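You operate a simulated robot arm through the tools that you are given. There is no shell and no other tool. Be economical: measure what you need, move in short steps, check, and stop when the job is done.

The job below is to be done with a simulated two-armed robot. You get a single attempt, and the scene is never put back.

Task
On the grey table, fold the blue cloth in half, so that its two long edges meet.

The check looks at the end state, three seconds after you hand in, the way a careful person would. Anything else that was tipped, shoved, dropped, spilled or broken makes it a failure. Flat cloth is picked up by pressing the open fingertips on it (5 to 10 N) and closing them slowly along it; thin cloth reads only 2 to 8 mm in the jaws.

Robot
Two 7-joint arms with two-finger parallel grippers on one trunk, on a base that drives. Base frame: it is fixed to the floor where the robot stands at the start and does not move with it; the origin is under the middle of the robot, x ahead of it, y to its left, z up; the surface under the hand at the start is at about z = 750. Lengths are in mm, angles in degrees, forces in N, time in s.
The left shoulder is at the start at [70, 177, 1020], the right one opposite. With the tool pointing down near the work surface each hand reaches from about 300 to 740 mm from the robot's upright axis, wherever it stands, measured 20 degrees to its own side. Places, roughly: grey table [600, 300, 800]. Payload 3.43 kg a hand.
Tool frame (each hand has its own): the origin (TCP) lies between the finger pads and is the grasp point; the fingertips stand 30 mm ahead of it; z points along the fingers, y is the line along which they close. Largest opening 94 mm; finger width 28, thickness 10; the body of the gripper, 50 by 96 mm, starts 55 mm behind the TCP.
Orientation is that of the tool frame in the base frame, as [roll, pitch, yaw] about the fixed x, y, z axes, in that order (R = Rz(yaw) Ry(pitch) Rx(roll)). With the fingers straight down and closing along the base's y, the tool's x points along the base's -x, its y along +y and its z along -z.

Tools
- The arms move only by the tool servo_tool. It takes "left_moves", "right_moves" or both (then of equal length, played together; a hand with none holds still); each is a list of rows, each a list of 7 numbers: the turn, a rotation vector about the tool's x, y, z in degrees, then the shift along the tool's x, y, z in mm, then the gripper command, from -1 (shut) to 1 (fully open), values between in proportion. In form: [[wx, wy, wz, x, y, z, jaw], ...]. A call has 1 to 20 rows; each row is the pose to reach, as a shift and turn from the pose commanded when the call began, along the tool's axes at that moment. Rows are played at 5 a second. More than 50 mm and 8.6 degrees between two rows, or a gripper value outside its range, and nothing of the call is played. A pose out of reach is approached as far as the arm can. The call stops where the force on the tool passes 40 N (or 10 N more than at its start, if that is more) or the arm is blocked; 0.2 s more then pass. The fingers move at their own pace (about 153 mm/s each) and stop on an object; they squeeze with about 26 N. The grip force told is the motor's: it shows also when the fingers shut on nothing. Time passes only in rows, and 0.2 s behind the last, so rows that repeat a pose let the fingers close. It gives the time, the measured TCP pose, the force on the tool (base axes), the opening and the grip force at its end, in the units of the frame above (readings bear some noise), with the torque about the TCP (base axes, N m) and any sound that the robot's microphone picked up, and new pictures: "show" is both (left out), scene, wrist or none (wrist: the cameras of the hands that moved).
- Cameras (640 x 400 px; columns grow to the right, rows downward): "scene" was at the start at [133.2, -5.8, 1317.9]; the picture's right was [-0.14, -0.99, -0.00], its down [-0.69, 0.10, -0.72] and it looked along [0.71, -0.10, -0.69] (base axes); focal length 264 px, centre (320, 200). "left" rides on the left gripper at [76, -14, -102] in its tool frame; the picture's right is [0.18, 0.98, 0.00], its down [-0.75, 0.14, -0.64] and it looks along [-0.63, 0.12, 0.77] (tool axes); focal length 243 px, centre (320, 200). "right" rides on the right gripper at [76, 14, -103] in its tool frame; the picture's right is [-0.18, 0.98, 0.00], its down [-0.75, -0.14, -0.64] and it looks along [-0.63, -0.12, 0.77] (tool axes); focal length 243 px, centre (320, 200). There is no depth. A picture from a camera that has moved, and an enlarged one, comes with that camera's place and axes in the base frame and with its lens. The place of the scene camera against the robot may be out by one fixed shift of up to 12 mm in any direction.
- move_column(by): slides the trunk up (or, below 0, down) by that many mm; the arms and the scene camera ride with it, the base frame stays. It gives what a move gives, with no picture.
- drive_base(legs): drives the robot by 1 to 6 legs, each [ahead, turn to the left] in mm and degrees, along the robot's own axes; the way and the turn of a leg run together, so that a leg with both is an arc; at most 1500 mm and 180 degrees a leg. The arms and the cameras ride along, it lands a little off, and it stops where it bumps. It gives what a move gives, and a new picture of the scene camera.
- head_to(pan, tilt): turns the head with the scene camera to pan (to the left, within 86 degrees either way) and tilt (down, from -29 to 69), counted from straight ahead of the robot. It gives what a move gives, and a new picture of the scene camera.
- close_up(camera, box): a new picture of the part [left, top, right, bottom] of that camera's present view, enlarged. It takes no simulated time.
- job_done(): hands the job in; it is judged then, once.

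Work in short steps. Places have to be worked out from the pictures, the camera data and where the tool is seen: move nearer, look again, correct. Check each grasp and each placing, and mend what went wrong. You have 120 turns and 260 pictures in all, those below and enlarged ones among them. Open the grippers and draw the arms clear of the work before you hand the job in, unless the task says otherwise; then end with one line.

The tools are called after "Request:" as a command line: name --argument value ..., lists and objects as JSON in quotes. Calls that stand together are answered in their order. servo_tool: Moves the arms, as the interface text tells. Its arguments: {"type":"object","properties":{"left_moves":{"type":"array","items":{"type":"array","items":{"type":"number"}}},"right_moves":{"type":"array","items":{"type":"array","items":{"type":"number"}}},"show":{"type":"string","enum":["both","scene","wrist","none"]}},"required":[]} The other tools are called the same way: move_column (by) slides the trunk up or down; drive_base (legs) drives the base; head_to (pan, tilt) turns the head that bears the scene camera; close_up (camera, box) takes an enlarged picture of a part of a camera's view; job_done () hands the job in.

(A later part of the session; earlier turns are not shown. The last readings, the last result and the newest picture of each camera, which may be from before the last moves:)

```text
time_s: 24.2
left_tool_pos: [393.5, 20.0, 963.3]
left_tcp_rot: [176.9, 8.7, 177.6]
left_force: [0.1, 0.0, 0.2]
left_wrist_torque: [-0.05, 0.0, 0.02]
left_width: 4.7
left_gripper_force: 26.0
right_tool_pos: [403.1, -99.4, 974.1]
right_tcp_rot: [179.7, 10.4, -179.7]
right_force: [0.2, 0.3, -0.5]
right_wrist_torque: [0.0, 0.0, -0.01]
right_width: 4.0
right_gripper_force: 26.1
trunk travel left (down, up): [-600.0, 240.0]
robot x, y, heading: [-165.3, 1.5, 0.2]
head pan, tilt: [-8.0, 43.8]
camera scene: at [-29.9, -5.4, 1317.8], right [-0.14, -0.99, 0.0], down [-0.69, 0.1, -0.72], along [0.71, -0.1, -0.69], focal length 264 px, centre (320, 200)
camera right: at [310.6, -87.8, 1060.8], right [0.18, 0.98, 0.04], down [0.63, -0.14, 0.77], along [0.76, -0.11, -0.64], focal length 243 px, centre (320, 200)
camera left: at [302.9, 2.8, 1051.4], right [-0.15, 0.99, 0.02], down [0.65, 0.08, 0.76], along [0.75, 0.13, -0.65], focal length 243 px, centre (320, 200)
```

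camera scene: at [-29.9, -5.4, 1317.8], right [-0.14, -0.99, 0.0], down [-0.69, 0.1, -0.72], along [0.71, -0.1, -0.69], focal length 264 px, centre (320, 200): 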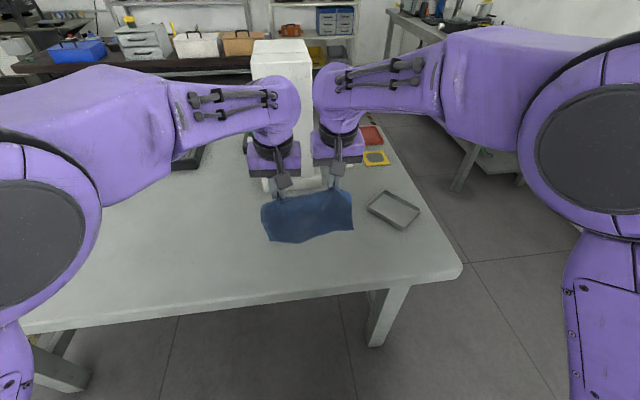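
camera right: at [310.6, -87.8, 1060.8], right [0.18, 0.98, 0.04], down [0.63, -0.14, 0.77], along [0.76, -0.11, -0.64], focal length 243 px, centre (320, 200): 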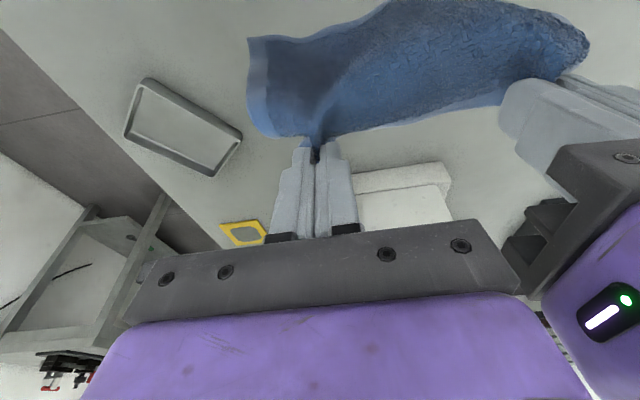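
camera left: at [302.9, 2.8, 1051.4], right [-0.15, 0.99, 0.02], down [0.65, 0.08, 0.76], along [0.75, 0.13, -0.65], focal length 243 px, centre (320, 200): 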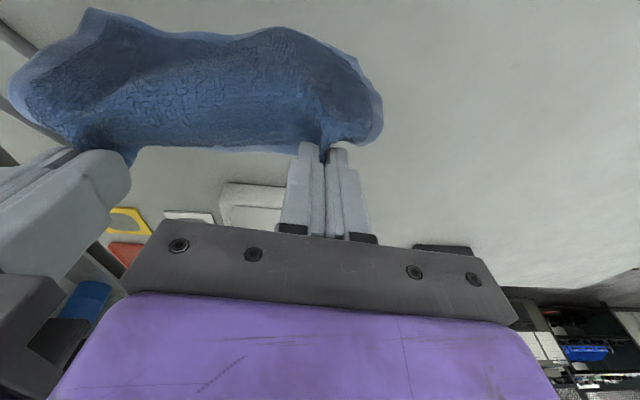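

The cloth hangs freely. I level and spread the hands slightly, and bring them back to x≈340 ready to lay the cloth flat.

Request:
servo_tool --left_moves '[[1, 0, -1, 18, 2, 2, -1], [2, 0, -2, 36, 4, 3, -1], [3, 0, -2.4, 54.8, 6.5, 4.8, -1], [3, 0, -2.4, 54.8, 6.5, 4.8, -1]]' --right_moves '[[0, 0, 0, 22, 0, 4, -1], [0, 0, 0, 44, 0, 8, -1], [0, 0, 0, 66.3, 0, 12.3, -1], [0, 0, 0, 66.3, 0, 12.3, -1]]' --show "scene"

Request:
close_up --camera "scene" --box '[200, 160, 400, 285]'

```text
time_s: 25.2
left_tool_pos: [339.1, 25.9, 946.6]
left_tcp_rot: [179.7, 8.8, 179.6]
left_force: [-0.5, -2.2, 0.3]
left_wrist_torque: [-0.09, -0.01, 0.03]
left_width: 4.6
left_gripper_force: 26.0
right_tool_pos: [340.1, -102.3, 948.2]
right_tcp_rot: [179.6, 10.4, -179.6]
right_force: [-0.2, 2.6, 1.2]
right_wrist_torque: [0.05, -0.02, 0.0]
right_width: 3.9
right_gripper_force: 25.9
trunk travel left (down, up): [-600.0, 240.0]
robot x, y, heading: [-163.9, -0.4, 0.2]
head pan, tilt: [-8.0, 43.8]
camera scene: at [-29.4, -5.9, 1317.7], right [-0.14, -0.99, 0.0], down [-0.69, 0.1, -0.72], along [0.71, -0.1, -0.69], focal length 264 px, centre (320, 200)
```

scene: 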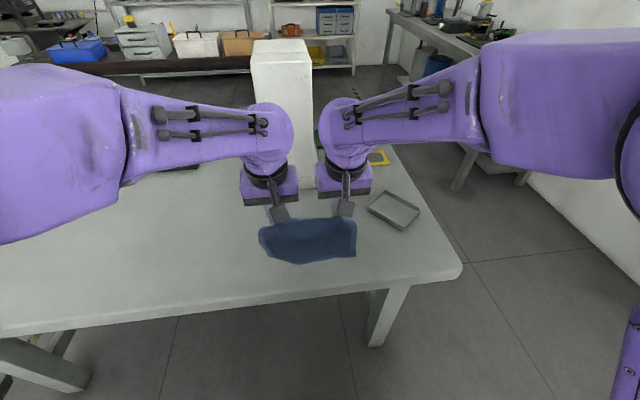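

```text
3.20 times, centred on (300, 222) of scene
camera zoom: at [-29.4, -5.9, 1317.7], right [-0.14, -0.99, 0.0], down [-0.69, 0.1, -0.72], along [0.71, -0.1, -0.69], focal length 843 px, centre (384, 128)
```

zoom: 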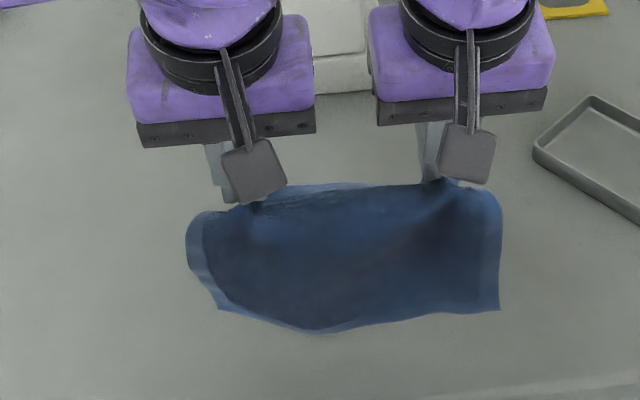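

The near edge hangs just at the table around x≈340. I lay the sheet out flat with an arc away from me.

Request:
servo_tool --left_moves '[[0, 0, 0, -21.5, 0, 4.8, -1], [0, 0, 0, -42.2, 0, 12, -1], [0, 0, 0, -61.7, 0, 21.7, -1], [0, 0, 0, -79.7, 0, 33.8, -1], [0, 0, 0, -96.1, 0, 48, -1], [0, 0, 0, -110.3, 0, 63.9, -1], [0, 0, 0, -122.1, 0, 81.4, -1], [0, 0, 0, -131.7, 0, 100.3, -1], [0, 0, 0, -138.4, 0, 120.1, -1], [0, 0, 0, -142.5, 0, 140.4, -1], [0, 0, 0, -143.5, 0, 161.1, -1], [0, 0, 0, -141.8, 0, 181, -1], [0, 0, 0, -141.8, 0, 181, -1]]' --right_moves '[[0, 0, 0, -21.4, 0, 5.3, -1], [0, 0, 0, -41.8, 0, 13.1, -1], [0, 0, 0, -61.1, 0, 23.4, -1], [0, 0, 0, -78.8, 0, 36, -1], [0, 0, 0, -94.8, 0, 50.6, -1], [0, 0, 0, -108.6, 0, 66.9, -1], [0, 0, 0, -119.9, 0, 84.8, -1], [0, 0, 0, -129, 0, 103.9, -1], [0, 0, 0, -135.2, 0, 123.9, -1], [0, 0, 0, -138.6, 0, 144.3, -1], [0, 0, 0, -139.1, 0, 165.1, -1], [0, 0, 0, -136.9, 0, 185, -1], [0, 0, 0, -136.9, 0, 185, -1]]'

Request:
close_up --camera "scene" --box '[200, 160, 400, 285]'

```text
time_s: 28.0
left_tool_pos: [508.2, 25.4, 790.5]
left_tcp_rot: [179.9, 8.9, 179.5]
left_force: [0.1, -1.6, 2.3]
left_wrist_torque: [-0.02, -0.04, -0.01]
left_width: 4.5
left_gripper_force: 26.2
right_tool_pos: [504.1, -99.6, 794.1]
right_tcp_rot: [179.6, 10.4, -179.7]
right_force: [0.4, 1.3, 0.7]
right_wrist_torque: [0.03, -0.04, 0.01]
right_width: 4.1
right_gripper_force: 26.4
trunk travel left (down, up): [-600.0, 240.0]
robot x, y, heading: [-164.3, 0.7, 0.0]
head pan, tilt: [-8.0, 43.8]
camera scene: at [-30.9, -5.6, 1318.0], right [-0.14, -0.99, 0.0], down [-0.69, 0.1, -0.72], along [0.72, -0.1, -0.69], focal length 264 px, centre (320, 200)
camera right: at [412.2, -86.7, 879.6], right [0.17, 0.98, 0.04], down [0.63, -0.14, 0.77], along [0.76, -0.11, -0.64], focal length 243 px, centre (320, 200)
camera left: at [416.5, 11.7, 880.0], right [-0.18, 0.98, -0.03], down [0.65, 0.13, 0.75], along [0.74, 0.12, -0.66], focal length 243 px, centre (320, 200)
```

scene: 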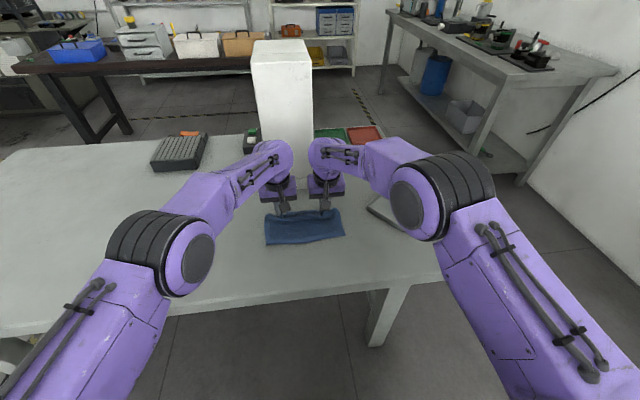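
right: 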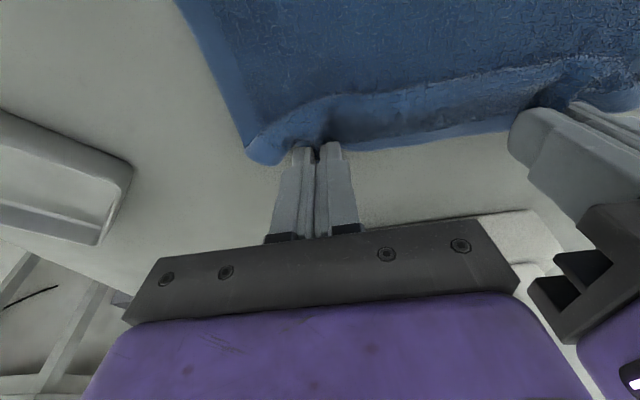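
left: 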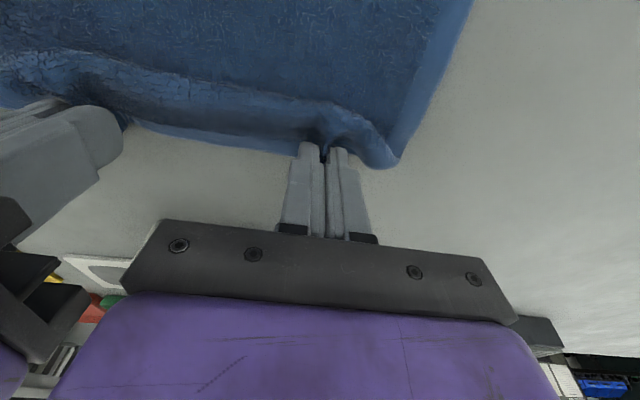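

```text
3.20 times, centred on (300, 222) of scene
camera zoom: at [-30.9, -5.6, 1318.0], right [-0.14, -0.99, 0.0], down [-0.69, 0.1, -0.72], along [0.72, -0.1, -0.69], focal length 843 px, centre (384, 128)
```

zoom: 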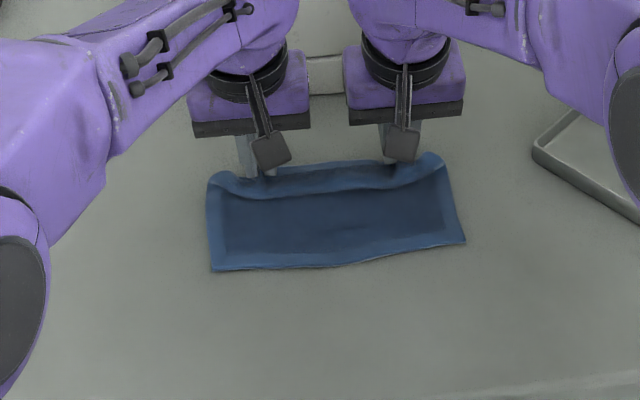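

The near edge slid to x≈410, leaving slack. I reverse the arc and go further back (x≈265) with hands nearly vertical so I can re-lay the sheet closer to me, away from the tower.

Request:
servo_tool --left_moves '[[0, 0, 0, -1.6, 0, -30.9, -1], [0, 1, 0, 3.2, 0, -61.8, -1], [0, 2, 0, 14.5, 0, -91.1, -1], [0, 3, 0, 31.3, 0, -118, -1], [0, 4, 0, 53.3, 0, -141.3, -1], [0, 5, 0, 79.9, 0, -160.3, -1], [0, 6, 0, 109.6, 0, -174.1, -1], [0, 7, 0, 141.5, 0, -182.1, -1], [0, 7, 0, 178.5, 0, -184.9, -1], [0, 7, 0, 216.8, 0, -185.9, -1], [0, 7, 0, 216.8, 0, -185.9, -1]]' --right_moves '[[0, 0, 0, -2.4, 0, -30.9, -1], [0, 1, 0, 1.7, 0, -61.8, -1], [0, 2, 0, 12.1, 0, -91.5, -1], [0, 3, 0, 28.3, 0, -118.8, -1], [0, 4, 0, 49.8, 0, -142.6, -1], [0, 5, 0, 75.7, 0, -162.4, -1], [0, 6, 0, 105.1, 0, -176.8, -1], [0, 7, 0, 136.9, 0, -185.7, -1], [0, 8, 0, 173.8, 0, -189.4, -1], [0, 8, 0, 212, 0, -191.3, -1], [0, 8, 0, 212, 0, -191.3, -1]]' --show "scene"

Request:
close_up --camera "scene" --box '[200, 190, 400, 315]'

```text
time_s: 30.4
left_tool_pos: [267.5, 28.3, 940.5]
left_tcp_rot: [179.9, 1.8, 179.6]
left_force: [-0.4, -4.7, -0.2]
left_wrist_torque: [-0.13, 0.04, 0.05]
left_width: 4.5
left_gripper_force: 25.8
right_tool_pos: [265.3, -100.8, 940.4]
right_tcp_rot: [179.7, 2.3, -179.7]
right_force: [0.7, 4.1, -0.9]
right_wrist_torque: [0.12, 0.02, -0.03]
right_width: 4.2
right_gripper_force: 25.6
trunk travel left (down, up): [-600.0, 240.0]
robot x, y, heading: [-162.0, -0.5, 0.3]
head pan, tilt: [-8.0, 43.8]
camera scene: at [-28.2, -5.7, 1317.6], right [-0.14, -0.99, 0.0], down [-0.69, 0.1, -0.72], along [0.71, -0.1, -0.69], focal length 264 px, centre (320, 200)
```

scene: 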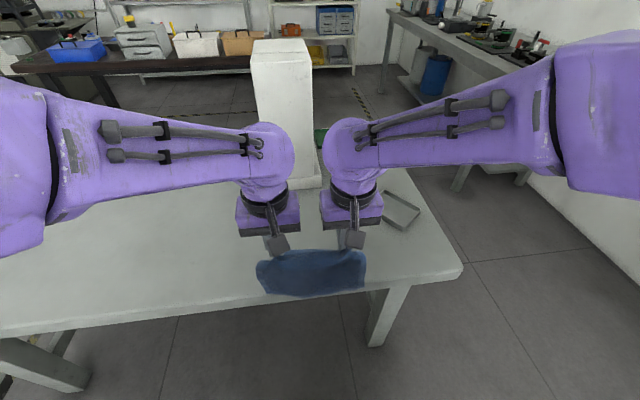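

```text
3.20 times, centred on (300, 252) of scene
camera zoom: at [-28.2, -5.7, 1317.6], right [-0.14, -0.99, 0.0], down [-0.69, 0.1, -0.72], along [0.71, -0.1, -0.69], focal length 843 px, centre (384, 32)
```

zoom: 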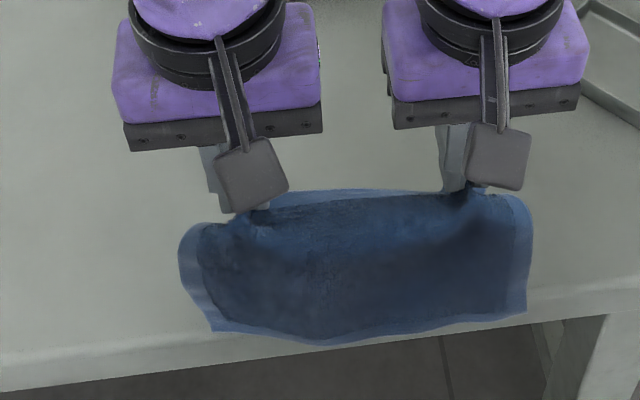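

The near edge hangs near the table's front edge. I move slightly forward and down so that it touches, pause, then lay the sheet outward.

Request:
servo_tool --left_moves '[[0, 0, 0, -23.4, 0, 20.7, -1], [0, 0, 0, -42.9, 0, 36.4, -1], [0, 0, 0, -42.9, 0, 40, -1], [0, 0, 0, -42.9, 0, 40, -1], [0, 0, 0, -58, 0, 46, -1], [0, 0, 0, -72.5, 0, 52.3, -1], [0, 0, 0, -87, 0, 62, -1], [0, 0, 0, -101.9, 0, 71.2, -1], [0, 0, 0, -117, 0, 83, -1], [0, 0, 0, -131.2, 0, 94.2, -1], [0, 0, 0, -144, 0, 106, -1], [0, 0, 0, -155.5, 0, 117, -1], [0, 0, 0, -165, 0, 127, -1], [0, 0, 0, -174.9, 0, 137.5, -1], [0, 0, 0, -189.5, 0, 148, -1]]' --right_moves '[[0, 0, 0, -23.2, 0, 21, -1], [0, 0, 0, -42.6, 0, 36.8, -1], [0, 0, 0, -42.6, 0, 40, -1], [0, 0, 0, -42.6, 0, 40, -1], [0, 0, 0, -57.5, 0, 46.5, -1], [0, 0, 0, -72, 0, 53, -1], [0, 0, 0, -86.5, 0, 63, -1], [0, 0, 0, -101.3, 0, 72.2, -1], [0, 0, 0, -116, 0, 84, -1], [0, 0, 0, -130.4, 0, 95.4, -1], [0, 0, 0, -143, 0, 107.5, -1], [0, 0, 0, -154.5, 0, 118.4, -1], [0, 0, 0, -164, 0, 129, -1], [0, 0, 0, -173.7, 0, 139.2, -1], [0, 0, 0, -188.2, 0, 149.5, -1]]' --show "scene"

Request:
close_up --camera "scene" --box '[200, 180, 400, 305]'

```text
time_s: 33.6
left_tool_pos: [459.2, 26.7, 796.6]
left_tcp_rot: [179.8, 1.8, 179.7]
left_force: [0.5, -0.4, 0.3]
left_wrist_torque: [-0.01, 0.0, 0.01]
left_width: 4.6
left_gripper_force: 26.1
right_tool_pos: [457.0, -98.1, 800.3]
right_tcp_rot: [179.7, 2.1, -179.6]
right_force: [0.9, 0.5, 0.2]
right_wrist_torque: [0.0, 0.0, 0.0]
right_width: 4.0
right_gripper_force: 25.9
trunk travel left (down, up): [-600.0, 240.0]
robot x, y, heading: [-164.0, -1.0, 0.1]
head pan, tilt: [-8.0, 43.8]
camera scene: at [-28.3, -5.7, 1317.7], right [-0.14, -0.99, 0.0], down [-0.69, 0.1, -0.72], along [0.71, -0.1, -0.69], focal length 264 px, centre (320, 200)
```

scene: 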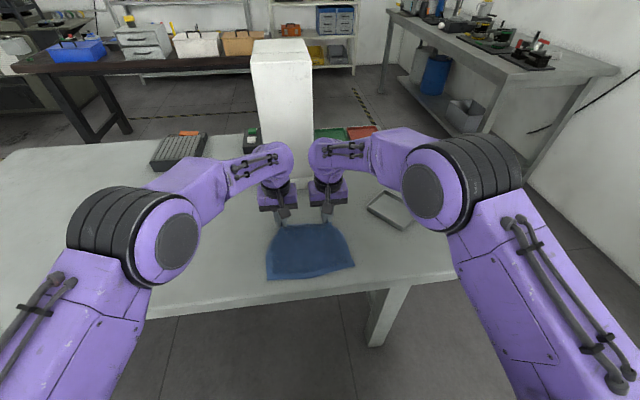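

```text
3.20 times, centred on (300, 242) of scene
camera zoom: at [-28.3, -5.7, 1317.7], right [-0.14, -0.99, 0.0], down [-0.69, 0.1, -0.72], along [0.71, -0.1, -0.69], focal length 843 px, centre (384, 64)
```

zoom: 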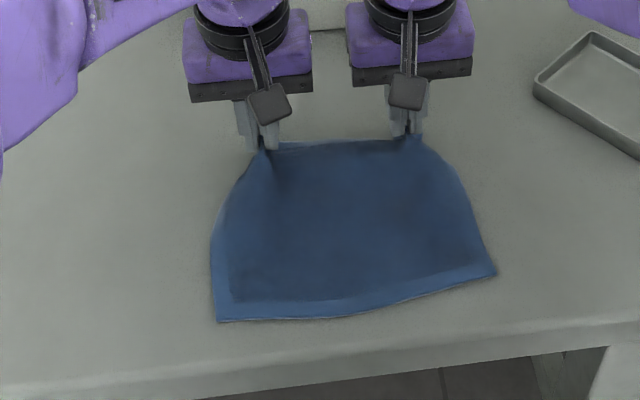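

The cloth is now flat, x≈312–475, well clear of the tower. I lower to touch and open slowly so the fingers spread the gathers back out.

Request:
servo_tool --left_moves '[[0, 0, 0, 0, 0, 6, -1], [0, 0, 0, 0, 0, 10.5, -1], [0, 0, 0, 0, 0, 10.5, -0.9], [0, 0, 0, 0, 0, 10.5, -0.8], [0, 0, 0, 0, 0, 10.5, -0.7], [0, 0, 0, 0, 0, 10.5, -0.6], [0, 0, 0, 0, 0, 10.5, -0.5], [0, 0, 0, 0, 0, 10.5, -0.4], [0, 0, 0, 0, 0, 10.5, -0.3], [0, 0, 0, 0, 0, 10.5, -0.2], [0, 0, 0, 0, 0, 10.5, -0.2]]' --right_moves '[[0, 0, 0, 0, 0, 9, -1], [0, 0, 0, 0, 0, 13.5, -1], [0, 0, 0, 0, 0, 13.5, -0.9], [0, 0, 0, 0, 0, 13.5, -0.8], [0, 0, 0, 0, 0, 13.5, -0.7], [0, 0, 0, 0, 0, 13.5, -0.6], [0, 0, 0, 0, 0, 13.5, -0.5], [0, 0, 0, 0, 0, 13.5, -0.4], [0, 0, 0, 0, 0, 13.5, -0.3], [0, 0, 0, 0, 0, 13.5, -0.2], [0, 0, 0, 0, 0, 13.5, -0.2]]' --show "wrist"

```text
time_s: 36.0
left_tool_pos: [458.5, 26.8, 787.4]
left_tcp_rot: [179.8, 1.8, 179.6]
left_force: [-0.3, -0.1, 0.4]
left_wrist_torque: [0.0, 0.01, 0.02]
left_width: 37.4
left_gripper_force: 0.0
right_tool_pos: [457.6, -98.2, 786.5]
right_tcp_rot: [179.7, 2.4, -179.7]
right_force: [1.0, -0.2, 0.4]
right_wrist_torque: [-0.01, 0.01, -0.04]
right_width: 37.5
right_gripper_force: 0.1
trunk travel left (down, up): [-600.0, 240.0]
robot x, y, heading: [-163.1, 0.4, 0.1]
head pan, tilt: [-8.0, 43.8]
camera right: at [378.2, -86.1, 885.9], right [0.18, 0.98, 0.01], down [0.73, -0.14, 0.67], along [0.66, -0.11, -0.74], focal length 243 px, centre (320, 200)
camera left: at [380.0, 12.0, 886.9], right [-0.18, 0.98, 0.0], down [0.73, 0.13, 0.67], along [0.66, 0.12, -0.75], focal length 243 px, centre (320, 200)
```

right: 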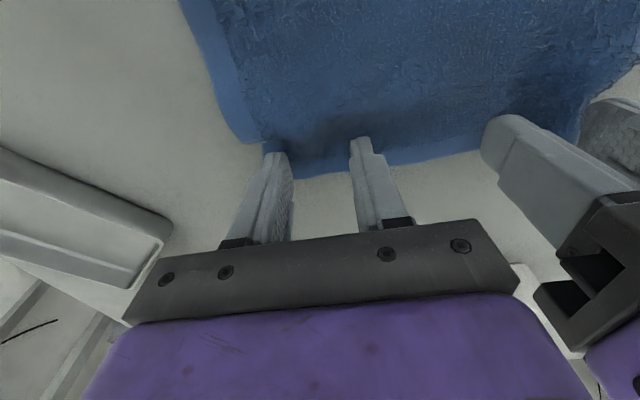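
left: 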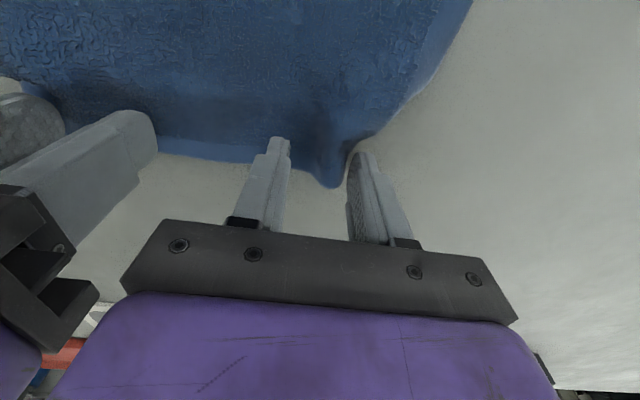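

Released. I raise both hands, spread them, and yaw each 90° (cameras outward) so the jaws close across the edge.

Request:
servo_tool --left_moves '[[0, 0, 0, 0, 0, -40, -0.2], [0, 0, 0, 0, 0, -80, -0.2], [0, 0, 8, 0, 10, -90, -0.2], [0, 0, 16, 0, 20, -90, -0.2], [0, 0, 24, 0, 30, -90, -0.2], [0, 0, 32, 0, 40, -90, -0.2], [0, 0, 40, 0, 50, -90, -0.2], [0, 0, 48, 0, 60, -90, -0.2], [0, 0, 56, 0, 60, -90, -0.2], [0, 0, 64, 0, 60, -90, -0.2], [0, 0, 72, 0, 60, -90, -0.2], [0, 0, 80, 0, 60, -90, -0.2], [0, 0, 88, 0, 60, -90, -0.2], [0, 0, 90, 0, 60, -90, -0.2]]' --right_moves '[[0, 0, 0, 0, 0, -40, -0.2], [0, 0, 0, 0, 0, -80, -0.2], [0, 0, -8, 0, -10, -90, -0.2], [0, 0, -16, 0, -20, -90, -0.2], [0, 0, -24, 0, -30, -90, -0.2], [0, 0, -32, 0, -40, -90, -0.2], [0, 0, -40, 0, -50, -90, -0.2], [0, 0, -48, 0, -60, -90, -0.2], [0, 0, -56, 0, -60, -90, -0.2], [0, 0, -64, 0, -60, -90, -0.2], [0, 0, -72, 0, -60, -90, -0.2], [0, 0, -80, 0, -60, -90, -0.2], [0, 0, -88, 0, -60, -90, -0.2], [0, 0, -90, 0, -60, -90, -0.2]]'

Request:
close_up --camera "scene" --box '[200, 180, 400, 305]'

```text
time_s: 39.0
left_tool_pos: [457.4, 87.4, 879.3]
left_tcp_rot: [178.3, -0.2, 89.5]
left_force: [-0.8, 0.0, -0.2]
left_wrist_torque: [0.02, 0.01, 0.04]
left_width: 37.7
left_gripper_force: 0.1
right_tool_pos: [453.9, -158.8, 876.3]
right_tcp_rot: [-177.7, 0.4, -89.5]
right_force: [0.0, -0.3, -0.8]
right_wrist_torque: [0.01, 0.01, -0.01]
right_width: 37.5
right_gripper_force: 0.0
trunk travel left (down, up): [-600.0, 240.0]
robot x, y, heading: [-161.0, -1.6, 0.2]
head pan, tilt: [-8.0, 43.8]
camera scene: at [-30.3, -5.7, 1317.9], right [-0.14, -0.99, 0.0], down [-0.69, 0.1, -0.72], along [0.71, -0.1, -0.69], focal length 264 px, centre (320, 200)
camera right: at [437.9, -237.0, 977.5], right [-0.98, 0.18, -0.04], down [0.11, 0.75, 0.65], along [0.14, 0.64, -0.76], focal length 243 px, centre (320, 200)
camera left: at [440.3, 162.0, 980.2], right [0.98, 0.18, 0.03], down [0.11, -0.76, 0.64], along [0.14, -0.63, -0.76], focal length 243 px, centre (320, 200)
```

scene: 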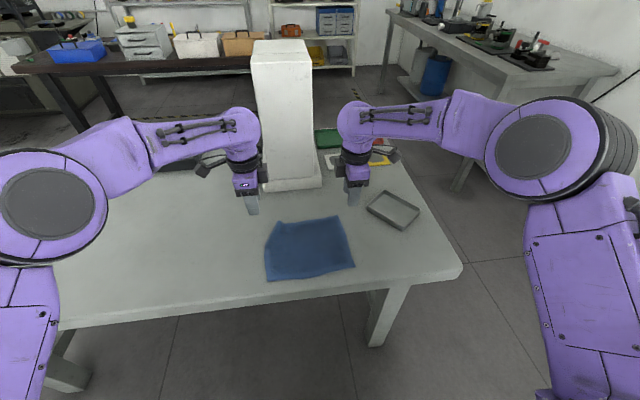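
right: 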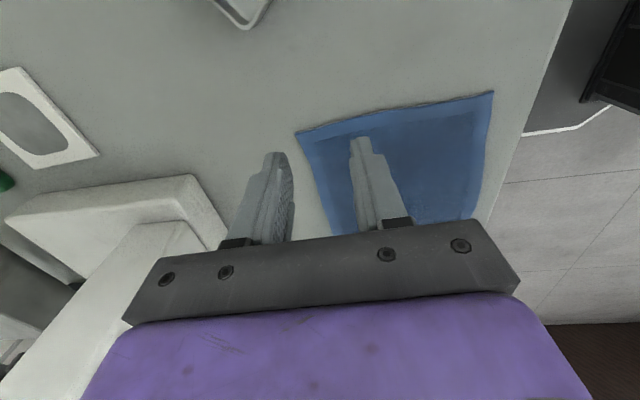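
left: 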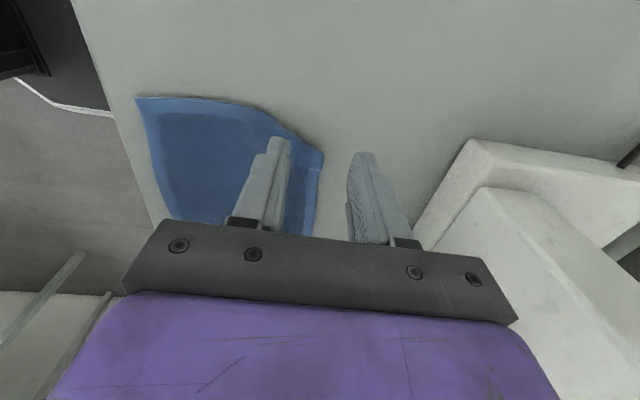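

```text
3.20 times, centred on (300, 242) of scene
camera zoom: at [-30.3, -5.7, 1317.9], right [-0.14, -0.99, 0.0], down [-0.69, 0.1, -0.72], along [0.71, -0.1, -0.69], focal length 843 px, centre (384, 64)
```

zoom: 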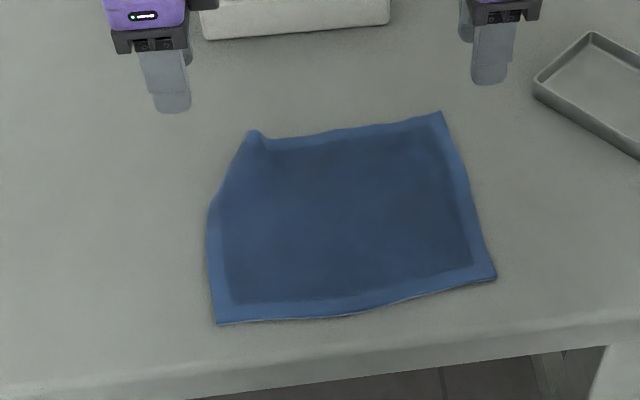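

The cloth is flat: right far corner [486,−139], left far corner still gathered at [474,34]. I bring both hands over the far edge with about 30 mm opening across it.

Request:
servo_tool --left_moves '[[0, 0, 0, -22, -1, 26, -0.36], [0, 0, 0, -45, -2, 52, -0.36], [0, 0, 0, -67, -2, 79, -0.36], [0, 0, 0, -67, -2, 79, -0.36]]' --right_moves '[[0, 0, 0, -14, -4, 25, -0.36], [0, 0, 0, -28, -8, 50, -0.36], [0, 0, 0, -40.8, -11, 76, -0.36], [0, 0, 0, -40.8, -11, 76, -0.36]]' --show "wrist"

Request:
close_up --camera "scene" --box '[230, 180, 390, 280]'

```text
time_s: 40.0
left_tool_pos: [456.7, 18.3, 798.4]
left_tcp_rot: [178.1, -0.1, 89.7]
left_force: [0.0, 0.1, -0.1]
left_wrist_torque: [0.02, 0.01, -0.02]
left_width: 30.2
left_gripper_force: 0.0
right_tool_pos: [467.8, -119.5, 802.5]
right_tcp_rot: [-177.5, 0.3, -89.6]
right_force: [-0.3, 1.0, 0.2]
right_wrist_torque: [-0.05, -0.03, 0.02]
right_width: 30.1
right_gripper_force: 0.1
trunk travel left (down, up): [-600.0, 240.0]
robot x, y, heading: [-163.5, -3.5, 0.1]
head pan, tilt: [-8.0, 43.8]
camera right: at [450.5, -196.4, 902.6], right [-0.98, 0.18, -0.04], down [0.11, 0.75, 0.65], along [0.15, 0.64, -0.76], focal length 243 px, centre (320, 200)
camera left: at [439.2, 94.0, 899.6], right [0.98, 0.18, 0.03], down [0.11, -0.76, 0.64], along [0.14, -0.63, -0.76], focal length 243 px, centre (320, 200)
```

right: 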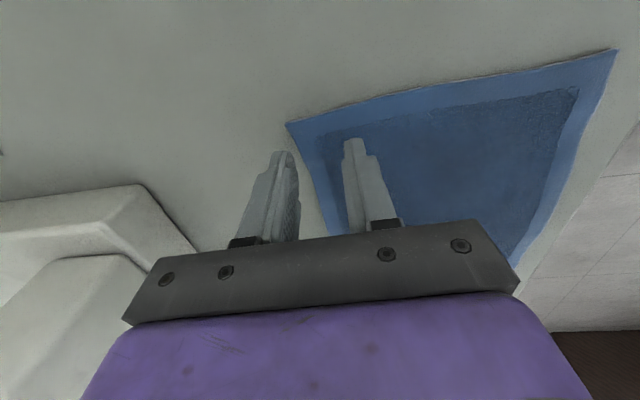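
left: 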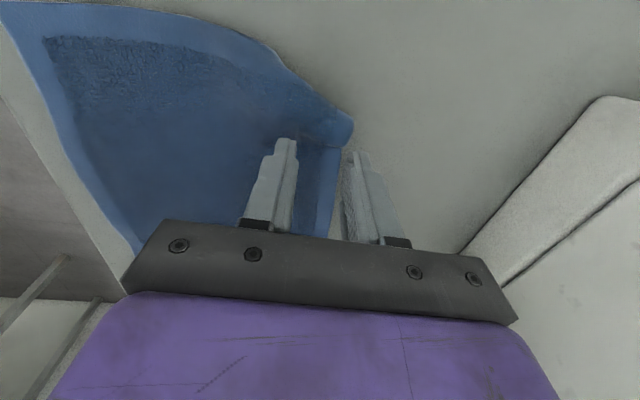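

```text
4.00 times, centred on (310, 230) of scene
camera zoom: at [-31.3, -5.4, 1318.0], right [-0.14, -0.99, 0.0], down [-0.69, 0.1, -0.72], along [0.72, -0.1, -0.69], focal length 1054 px, centre (360, 80)
```

zoom: 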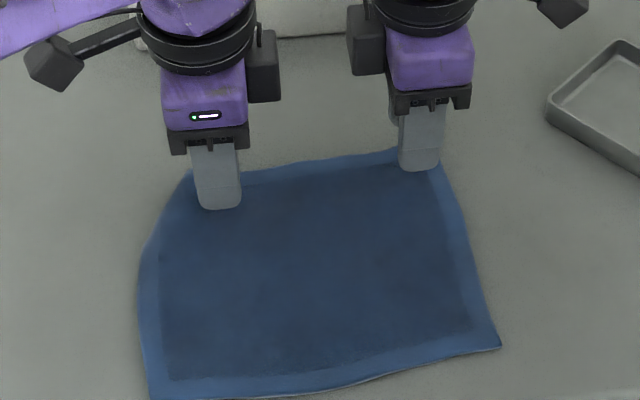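

The outer fingers would land off the cloth (edge at x≈484 right, 472 left). I shift both 12 mm toward me and descend to near contact.

Request:
servo_tool --left_moves '[[0, 0, 0, 0, -12.5, 2, -0.36], [0, 0, 0, 0, -12.5, 9, -0.36], [0, 0, 0, 0, -12.5, 14, -0.36], [0, 0, 0, 0, -12.5, 14, -0.36]]' --right_moves '[[0, 0, 0, 0, 12, 4, -0.36], [0, 0, 0, 0, 12, 13, -0.36], [0, 0, 0, 0, 12, 18, -0.36], [0, 0, 0, 0, 12, 18, -0.36]]' --show "wrist"

```text
time_s: 41.0
left_tool_pos: [443.8, 19.2, 785.6]
left_tcp_rot: [178.1, -0.1, 89.6]
left_force: [-0.1, 0.8, 2.5]
left_wrist_torque: [0.01, 0.01, 0.02]
left_width: 30.3
left_gripper_force: 0.5
right_tool_pos: [455.3, -119.8, 784.4]
right_tcp_rot: [-177.5, 0.4, -89.6]
right_force: [-0.6, 0.1, 5.8]
right_wrist_torque: [-0.07, 0.1, 0.02]
right_width: 30.1
right_gripper_force: 0.0
trunk travel left (down, up): [-600.0, 240.0]
robot x, y, heading: [-163.1, -1.8, 0.1]
head pan, tilt: [-8.0, 43.8]
camera right: at [439.3, -195.4, 884.9], right [-0.98, 0.18, -0.04], down [0.11, 0.75, 0.65], along [0.15, 0.64, -0.76], focal length 243 px, centre (320, 200)
camera left: at [427.6, 94.9, 887.0], right [0.98, 0.18, 0.03], down [0.11, -0.76, 0.64], along [0.14, -0.63, -0.76], focal length 243 px, centre (320, 200)
```

right: 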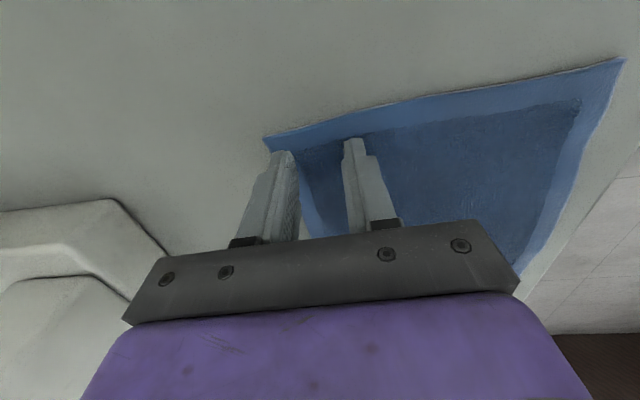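
left: 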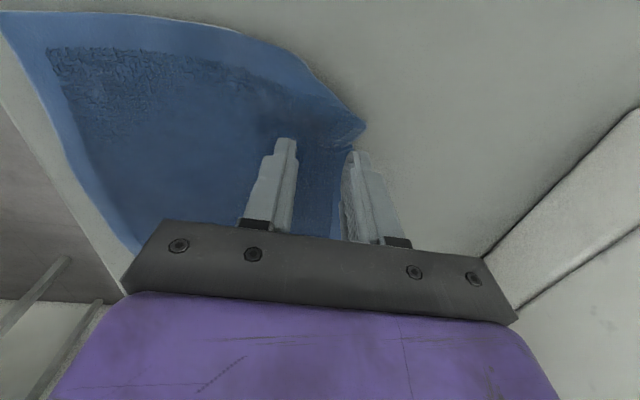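

Both tips are on the cloth just inside the edge. I press to about 10 N and close slowly.

Request:
servo_tool --left_moves '[[0, 0, 0, 0, 0, 1.5, -0.36], [0, 0, 0, 0, 0, 1.8, -0.41], [0, 0, 0, 0, 0, 1.8, -0.46], [0, 0, 0, 0, 0, 1.8, -0.51], [0, 0, 0, 0, 0, 1.8, -0.56], [0, 0, 0, 0, 0, 1.8, -0.61], [0, 0, 0, 0, 0, 1.8, -0.66], [0, 0, 0, 0, 0, 1.8, -0.71], [0, 0, 0, 0, 0, 1.8, -0.76], [0, 0, 0, 0, 0, 1.8, -0.81], [0, 0, 0, 0, 0, 1.8, -0.86], [0, 0, 0, 0, 0, 1.8, -0.91], [0, 0, 0, 0, 0, 1.8, -0.96], [0, 0, 0, 0, 0, 1.8, -1], [0, 0, 0, 0, 0, 1.8, -1]]' --right_moves '[[0, 0, 0, 0, 0, 0.8, -0.36], [0, 0, 0, 0, 0, 1, -0.41], [0, 0, 0, 0, 0, 1, -0.46], [0, 0, 0, 0, 0, 1, -0.51], [0, 0, 0, 0, 0, 1, -0.56], [0, 0, 0, 0, 0, 1, -0.61], [0, 0, 0, 0, 0, 1, -0.66], [0, 0, 0, 0, 0, 1, -0.71], [0, 0, 0, 0, 0, 1, -0.76], [0, 0, 0, 0, 0, 1, -0.81], [0, 0, 0, 0, 0, 1, -0.86], [0, 0, 0, 0, 0, 1, -0.91], [0, 0, 0, 0, 0, 1, -0.96], [0, 0, 0, 0, 0, 1, -1], [0, 0, 0, 0, 0, 1, -1]]' --show "wrist"

```text
time_s: 44.2
left_tool_pos: [444.0, 19.2, 784.1]
left_tcp_rot: [177.9, -0.2, 89.6]
left_force: [0.8, -0.9, 6.1]
left_wrist_torque: [-0.03, -0.01, -0.01]
left_width: 5.4
left_gripper_force: 25.7
right_tool_pos: [454.9, -117.3, 782.7]
right_tcp_rot: [-177.4, 0.3, -89.6]
right_force: [-0.6, 0.5, 8.6]
right_wrist_torque: [0.02, 0.07, 0.0]
right_width: 3.9
right_gripper_force: 25.5
trunk travel left (down, up): [-600.0, 240.0]
robot x, y, heading: [-160.9, 2.9, 0.2]
head pan, tilt: [-8.0, 43.8]
camera right: at [438.1, -195.1, 884.2], right [-0.98, 0.18, -0.04], down [0.11, 0.75, 0.65], along [0.15, 0.64, -0.76], focal length 243 px, centre (320, 200)
camera left: at [427.0, 94.9, 885.7], right [0.98, 0.18, 0.03], down [0.11, -0.76, 0.64], along [0.14, -0.63, -0.76], focal length 243 px, centre (320, 200)
```

right: 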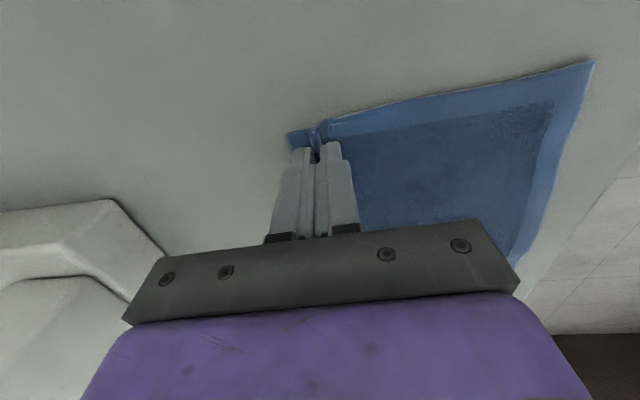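
left: 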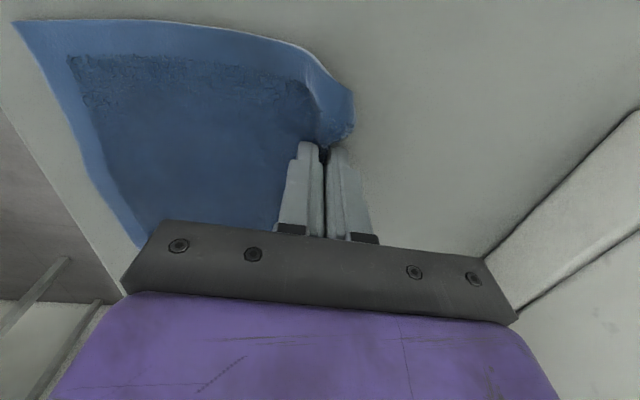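

Both grips hold (5.4 and 3.9 mm) with the sheet leaving straight down from the jaws. I lift 25 mm and draw the left hand outward to take the gather out of the left corner.

Request:
servo_tool --left_moves '[[0, 0, 0, 0, 0, -12, -1], [0, 0, 0, 0, 0, -25, -1], [0, 0, 0, 6, 0, -25, -1], [0, 0, 0, 12, 0, -25, -1], [0, 0, 0, 18, 0, -25, -1], [0, 0, 0, 18, 0, -25, -1]]' --right_moves '[[0, 0, 0, 0, 0, -12, -1], [0, 0, 0, 0, 0, -25, -1], [0, 0, 0, 0, 0, -25, -1], [0, 0, 0, 0, 0, -25, -1], [0, 0, 0, 0, 0, -25, -1], [0, 0, 0, 0, 0, -25, -1]]' --show "wrist"

Request:
close_up --camera "scene" --box '[230, 190, 390, 290]'

```text
time_s: 45.6
left_tool_pos: [444.7, 36.6, 808.4]
left_tcp_rot: [178.1, 0.0, 89.6]
left_force: [3.2, -23.4, 0.3]
left_wrist_torque: [-0.74, -0.12, -0.01]
left_width: 5.0
left_gripper_force: 26.1
right_tool_pos: [455.2, -118.6, 807.3]
right_tcp_rot: [-177.7, 0.5, -89.7]
right_force: [-2.4, 23.0, -0.2]
right_wrist_torque: [0.71, 0.04, 0.08]
right_width: 3.8
right_gripper_force: 26.1
trunk travel left (down, up): [-600.0, 240.0]
robot x, y, heading: [-162.2, -0.6, 0.2]
head pan, tilt: [-8.0, 43.8]
camera right: at [438.9, -195.2, 907.4], right [-0.98, 0.18, -0.04], down [0.11, 0.75, 0.65], along [0.14, 0.64, -0.76], focal length 243 px, centre (320, 200)
camera left: at [427.7, 111.8, 910.4], right [0.98, 0.18, 0.03], down [0.11, -0.75, 0.65], along [0.14, -0.63, -0.76], focal length 243 px, centre (320, 200)
```

right: 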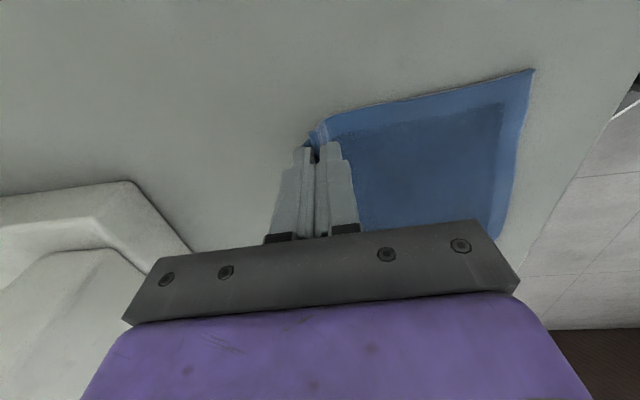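
left: 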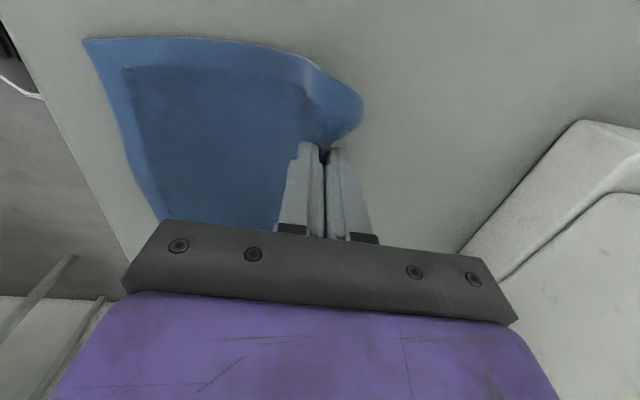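

```text
4.00 times, centred on (310, 240) of scene
camera zoom: at [-30.3, -5.8, 1317.8], right [-0.14, -0.99, 0.0], down [-0.69, 0.1, -0.72], along [0.71, -0.1, -0.69], focal length 1054 px, centre (360, 40)
```

zoom: 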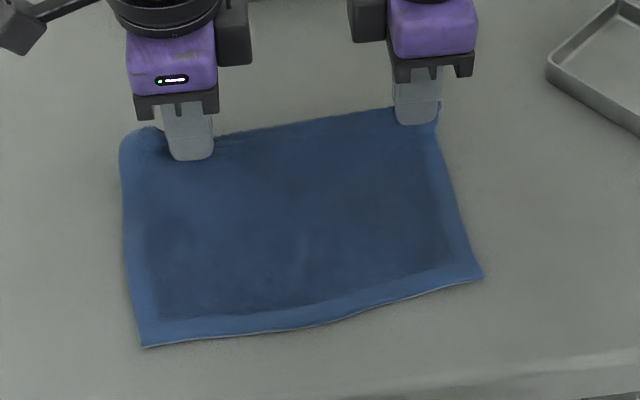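

The left corner is straight now. To avoid a doubled hem I want a shallower grip right at the edge, so I lower, open (spreading the ridge), raise a little and look.

Request:
servo_tool --left_moves '[[0, 0, 0, -3, 0, 12, -1], [0, 0, 0, -3, 0, 24.5, -1], [0, 0, 0, -3, 0, 24.5, -0.85], [0, 0, 0, -3, 0, 24.5, -0.7], [0, 0, 0, -3, 0, 24.5, -0.55], [0, 0, 0, -3, 0, 24.5, -0.4], [0, 0, 0, -3, 0, 24.5, -0.36], [0, 0, 0, -3, 0, 5, -0.36], [0, 0, 0, -3, 0, 0, -0.36], [0, 0, 0, -3, 0, 0, -0.36]]' --right_moves '[[0, 0, 0, 0, 0, 12, -1], [0, 0, 0, 0, 0, 24.5, -1], [0, 0, 0, 0, 0, 24.5, -0.85], [0, 0, 0, 0, 0, 24.5, -0.7], [0, 0, 0, 0, 0, 24.5, -0.55], [0, 0, 0, 0, 0, 24.5, -0.4], [0, 0, 0, 0, 0, 24.5, -0.36], [0, 0, 0, 0, 0, 5, -0.36], [0, 0, 0, 0, 0, 0, -0.36], [0, 0, 0, 0, 0, 0, -0.36]]' --show "wrist"

Request:
close_up --camera "scene" --box '[230, 190, 390, 290]'

```text
time_s: 47.8
left_tool_pos: [443.8, 33.9, 806.6]
left_tcp_rot: [178.2, -0.2, 89.5]
left_force: [-0.4, -0.2, 0.2]
left_wrist_torque: [0.01, -0.01, 0.0]
left_width: 30.3
left_gripper_force: 0.1
right_tool_pos: [455.2, -118.8, 805.5]
right_tcp_rot: [-177.8, 0.3, -89.5]
right_force: [-0.3, 0.0, 0.2]
right_wrist_torque: [0.0, 0.03, 0.01]
right_width: 30.1
right_gripper_force: 0.1
trunk travel left (down, up): [-600.0, 240.0]
robot x, y, heading: [-162.3, 2.3, 0.1]
head pan, tilt: [-8.0, 43.8]
camera right: at [438.8, -196.1, 907.1], right [-0.98, 0.18, -0.04], down [0.11, 0.75, 0.65], along [0.14, 0.64, -0.76], focal length 243 px, centre (320, 200)
camera left: at [427.7, 109.8, 909.4], right [0.98, 0.18, 0.03], down [0.12, -0.76, 0.64], along [0.14, -0.63, -0.76], focal length 243 px, centre (320, 200)
```

right: 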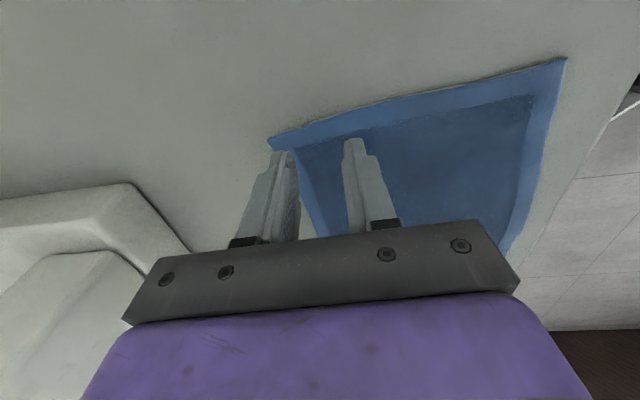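
left: 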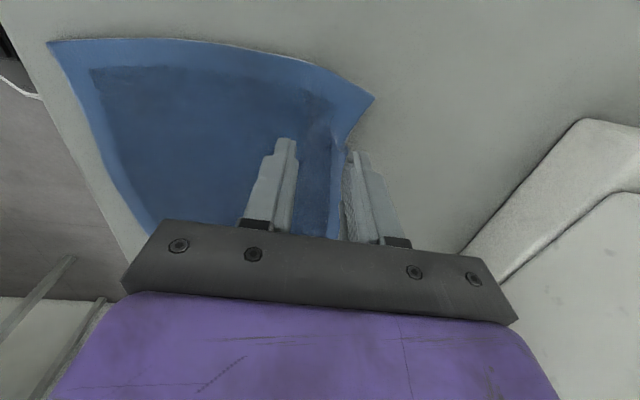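

```text
4.00 times, centred on (310, 240) of scene
camera zoom: at [-30.0, -5.8, 1317.8], right [-0.14, -0.99, 0.0], down [-0.69, 0.1, -0.72], along [0.71, -0.1, -0.69], focal length 1054 px, centre (360, 40)
```

zoom: 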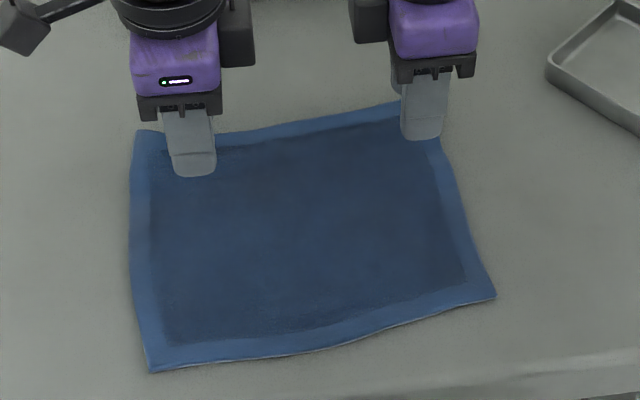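

The cloth is flat and rectangular again. I go for a shallow grip right at the edge with 20 mm opening, centred about 14 mm inside it.

Request:
servo_tool --left_moves '[[0, 0, 0, 5, 7, 0, -0.57], [0, 0, 0, 11, 14, 5, -0.57], [0, 0, 0, 11, 14, 12, -0.57], [0, 0, 0, 11, 14, 17.5, -0.57], [0, 0, 0, 11, 14, 17.5, -0.57]]' --right_moves '[[0, 0, 0, 0, -10, 0, -0.57], [0, 0, 0, 0, -19, 5, -0.57], [0, 0, 0, 0, -19, 12, -0.57], [0, 0, 0, 0, -19, 17, -0.57], [0, 0, 0, 0, -19, 17, -0.57]]' --show "none"

Request:
close_up --camera "left" --box '[220, 60, 460, 210]'

Request:
close_up --camera "right" --box '[200, 80, 440, 230]'

```text
time_s: 49.0
left_tool_pos: [459.2, 45.9, 790.2]
left_tcp_rot: [178.1, -0.2, 89.6]
left_force: [-0.5, 0.0, -0.5]
left_wrist_torque: [0.03, 0.03, 0.0]
left_width: 20.3
left_gripper_force: 0.1
right_tool_pos: [475.7, -118.1, 791.4]
right_tcp_rot: [-177.7, 0.4, -89.5]
right_force: [0.0, 0.0, 0.6]
right_wrist_torque: [0.0, 0.01, 0.01]
right_width: 20.1
right_gripper_force: 0.0
trunk travel left (down, up): [-600.0, 240.0]
robot x, y, heading: [-165.6, 0.5, 0.0]
head pan, tilt: [-8.0, 43.8]
```

```text
2.67 times, centred on (340, 135) of left
camera zoom: at [442.3, 121.2, 892.8], right [0.98, 0.18, 0.03], down [0.11, -0.76, 0.64], along [0.14, -0.63, -0.76], focal length 647 px, centre (267, 373)
```

zoom: 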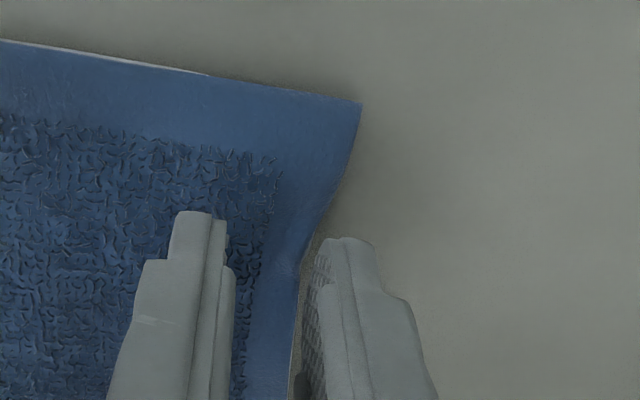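

```text
2.67 times, centred on (320, 155) of right
camera zoom: at [458.5, -194.7, 891.9], right [-0.98, 0.18, -0.04], down [0.11, 0.75, 0.65], along [0.15, 0.64, -0.76], focal length 647 px, centre (320, 320)
```

zoom: 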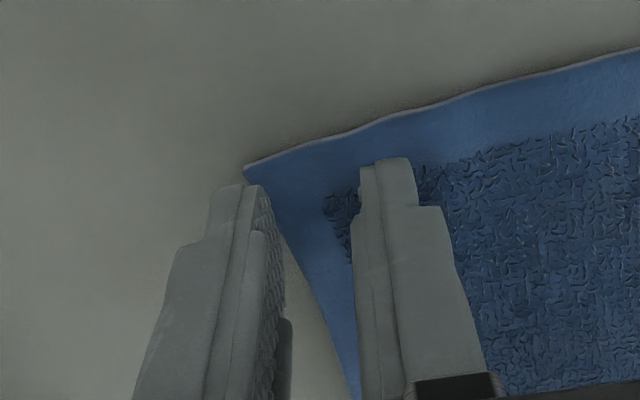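

Outer fingers are just outside the edge. I shift both 5 mm inward, align the right hand's yaw with the edge, and press down.

Request:
servo_tool --left_moves '[[0, 0, 0, 0, -5, 0, -0.57], [0, 0, 0, 0, -5, 4, -0.57], [0, 0, 0, 0, -5, 6.2, -0.57], [0, 0, 0, 0, -5, 6.2, -0.57]]' --right_moves '[[0, 0, -4, 0, 5, 0, -0.57], [0, 0, -4, 0, 5, 4, -0.57], [0, 0, -4, 0, 5, 7, -0.57], [0, 0, -4, 0, 5, 7, -0.57]]' --show "none"

Request:
close_up --camera "left" --box '[220, 60, 460, 210]'

Request:
close_up --camera "right" --box '[200, 80, 440, 230]'

```text
time_s: 50.0
left_tool_pos: [454.5, 46.4, 784.3]
left_tcp_rot: [178.1, 0.0, 89.6]
left_force: [0.2, 0.3, 1.9]
left_wrist_torque: [0.02, 0.03, 0.01]
left_width: 20.4
left_gripper_force: 0.0
right_tool_pos: [471.1, -117.8, 784.0]
right_tcp_rot: [-177.6, 0.0, -85.6]
right_force: [-0.4, 1.3, 2.3]
right_wrist_torque: [0.0, 0.04, -0.01]
right_width: 20.0
right_gripper_force: 0.0
trunk travel left (down, up): [-600.0, 240.0]
robot x, y, heading: [-160.1, 2.4, 0.3]
head pan, tilt: [-8.0, 43.8]
```

```text
2.67 times, centred on (340, 135) of left
camera zoom: at [437.7, 122.0, 886.6], right [0.98, 0.18, 0.03], down [0.11, -0.76, 0.64], along [0.14, -0.63, -0.76], focal length 647 px, centre (267, 373)
```

zoom: 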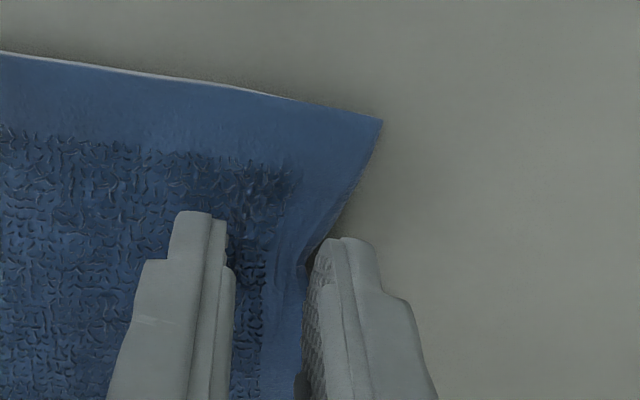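

```text
2.67 times, centred on (320, 155) of right
camera zoom: at [459.7, -196.1, 885.4], right [-0.99, 0.11, -0.04], down [0.06, 0.76, 0.65], along [0.1, 0.64, -0.76], focal length 647 px, centre (320, 320)
```

zoom: 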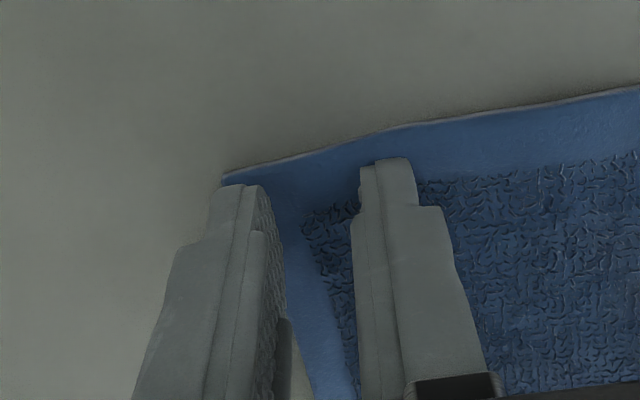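

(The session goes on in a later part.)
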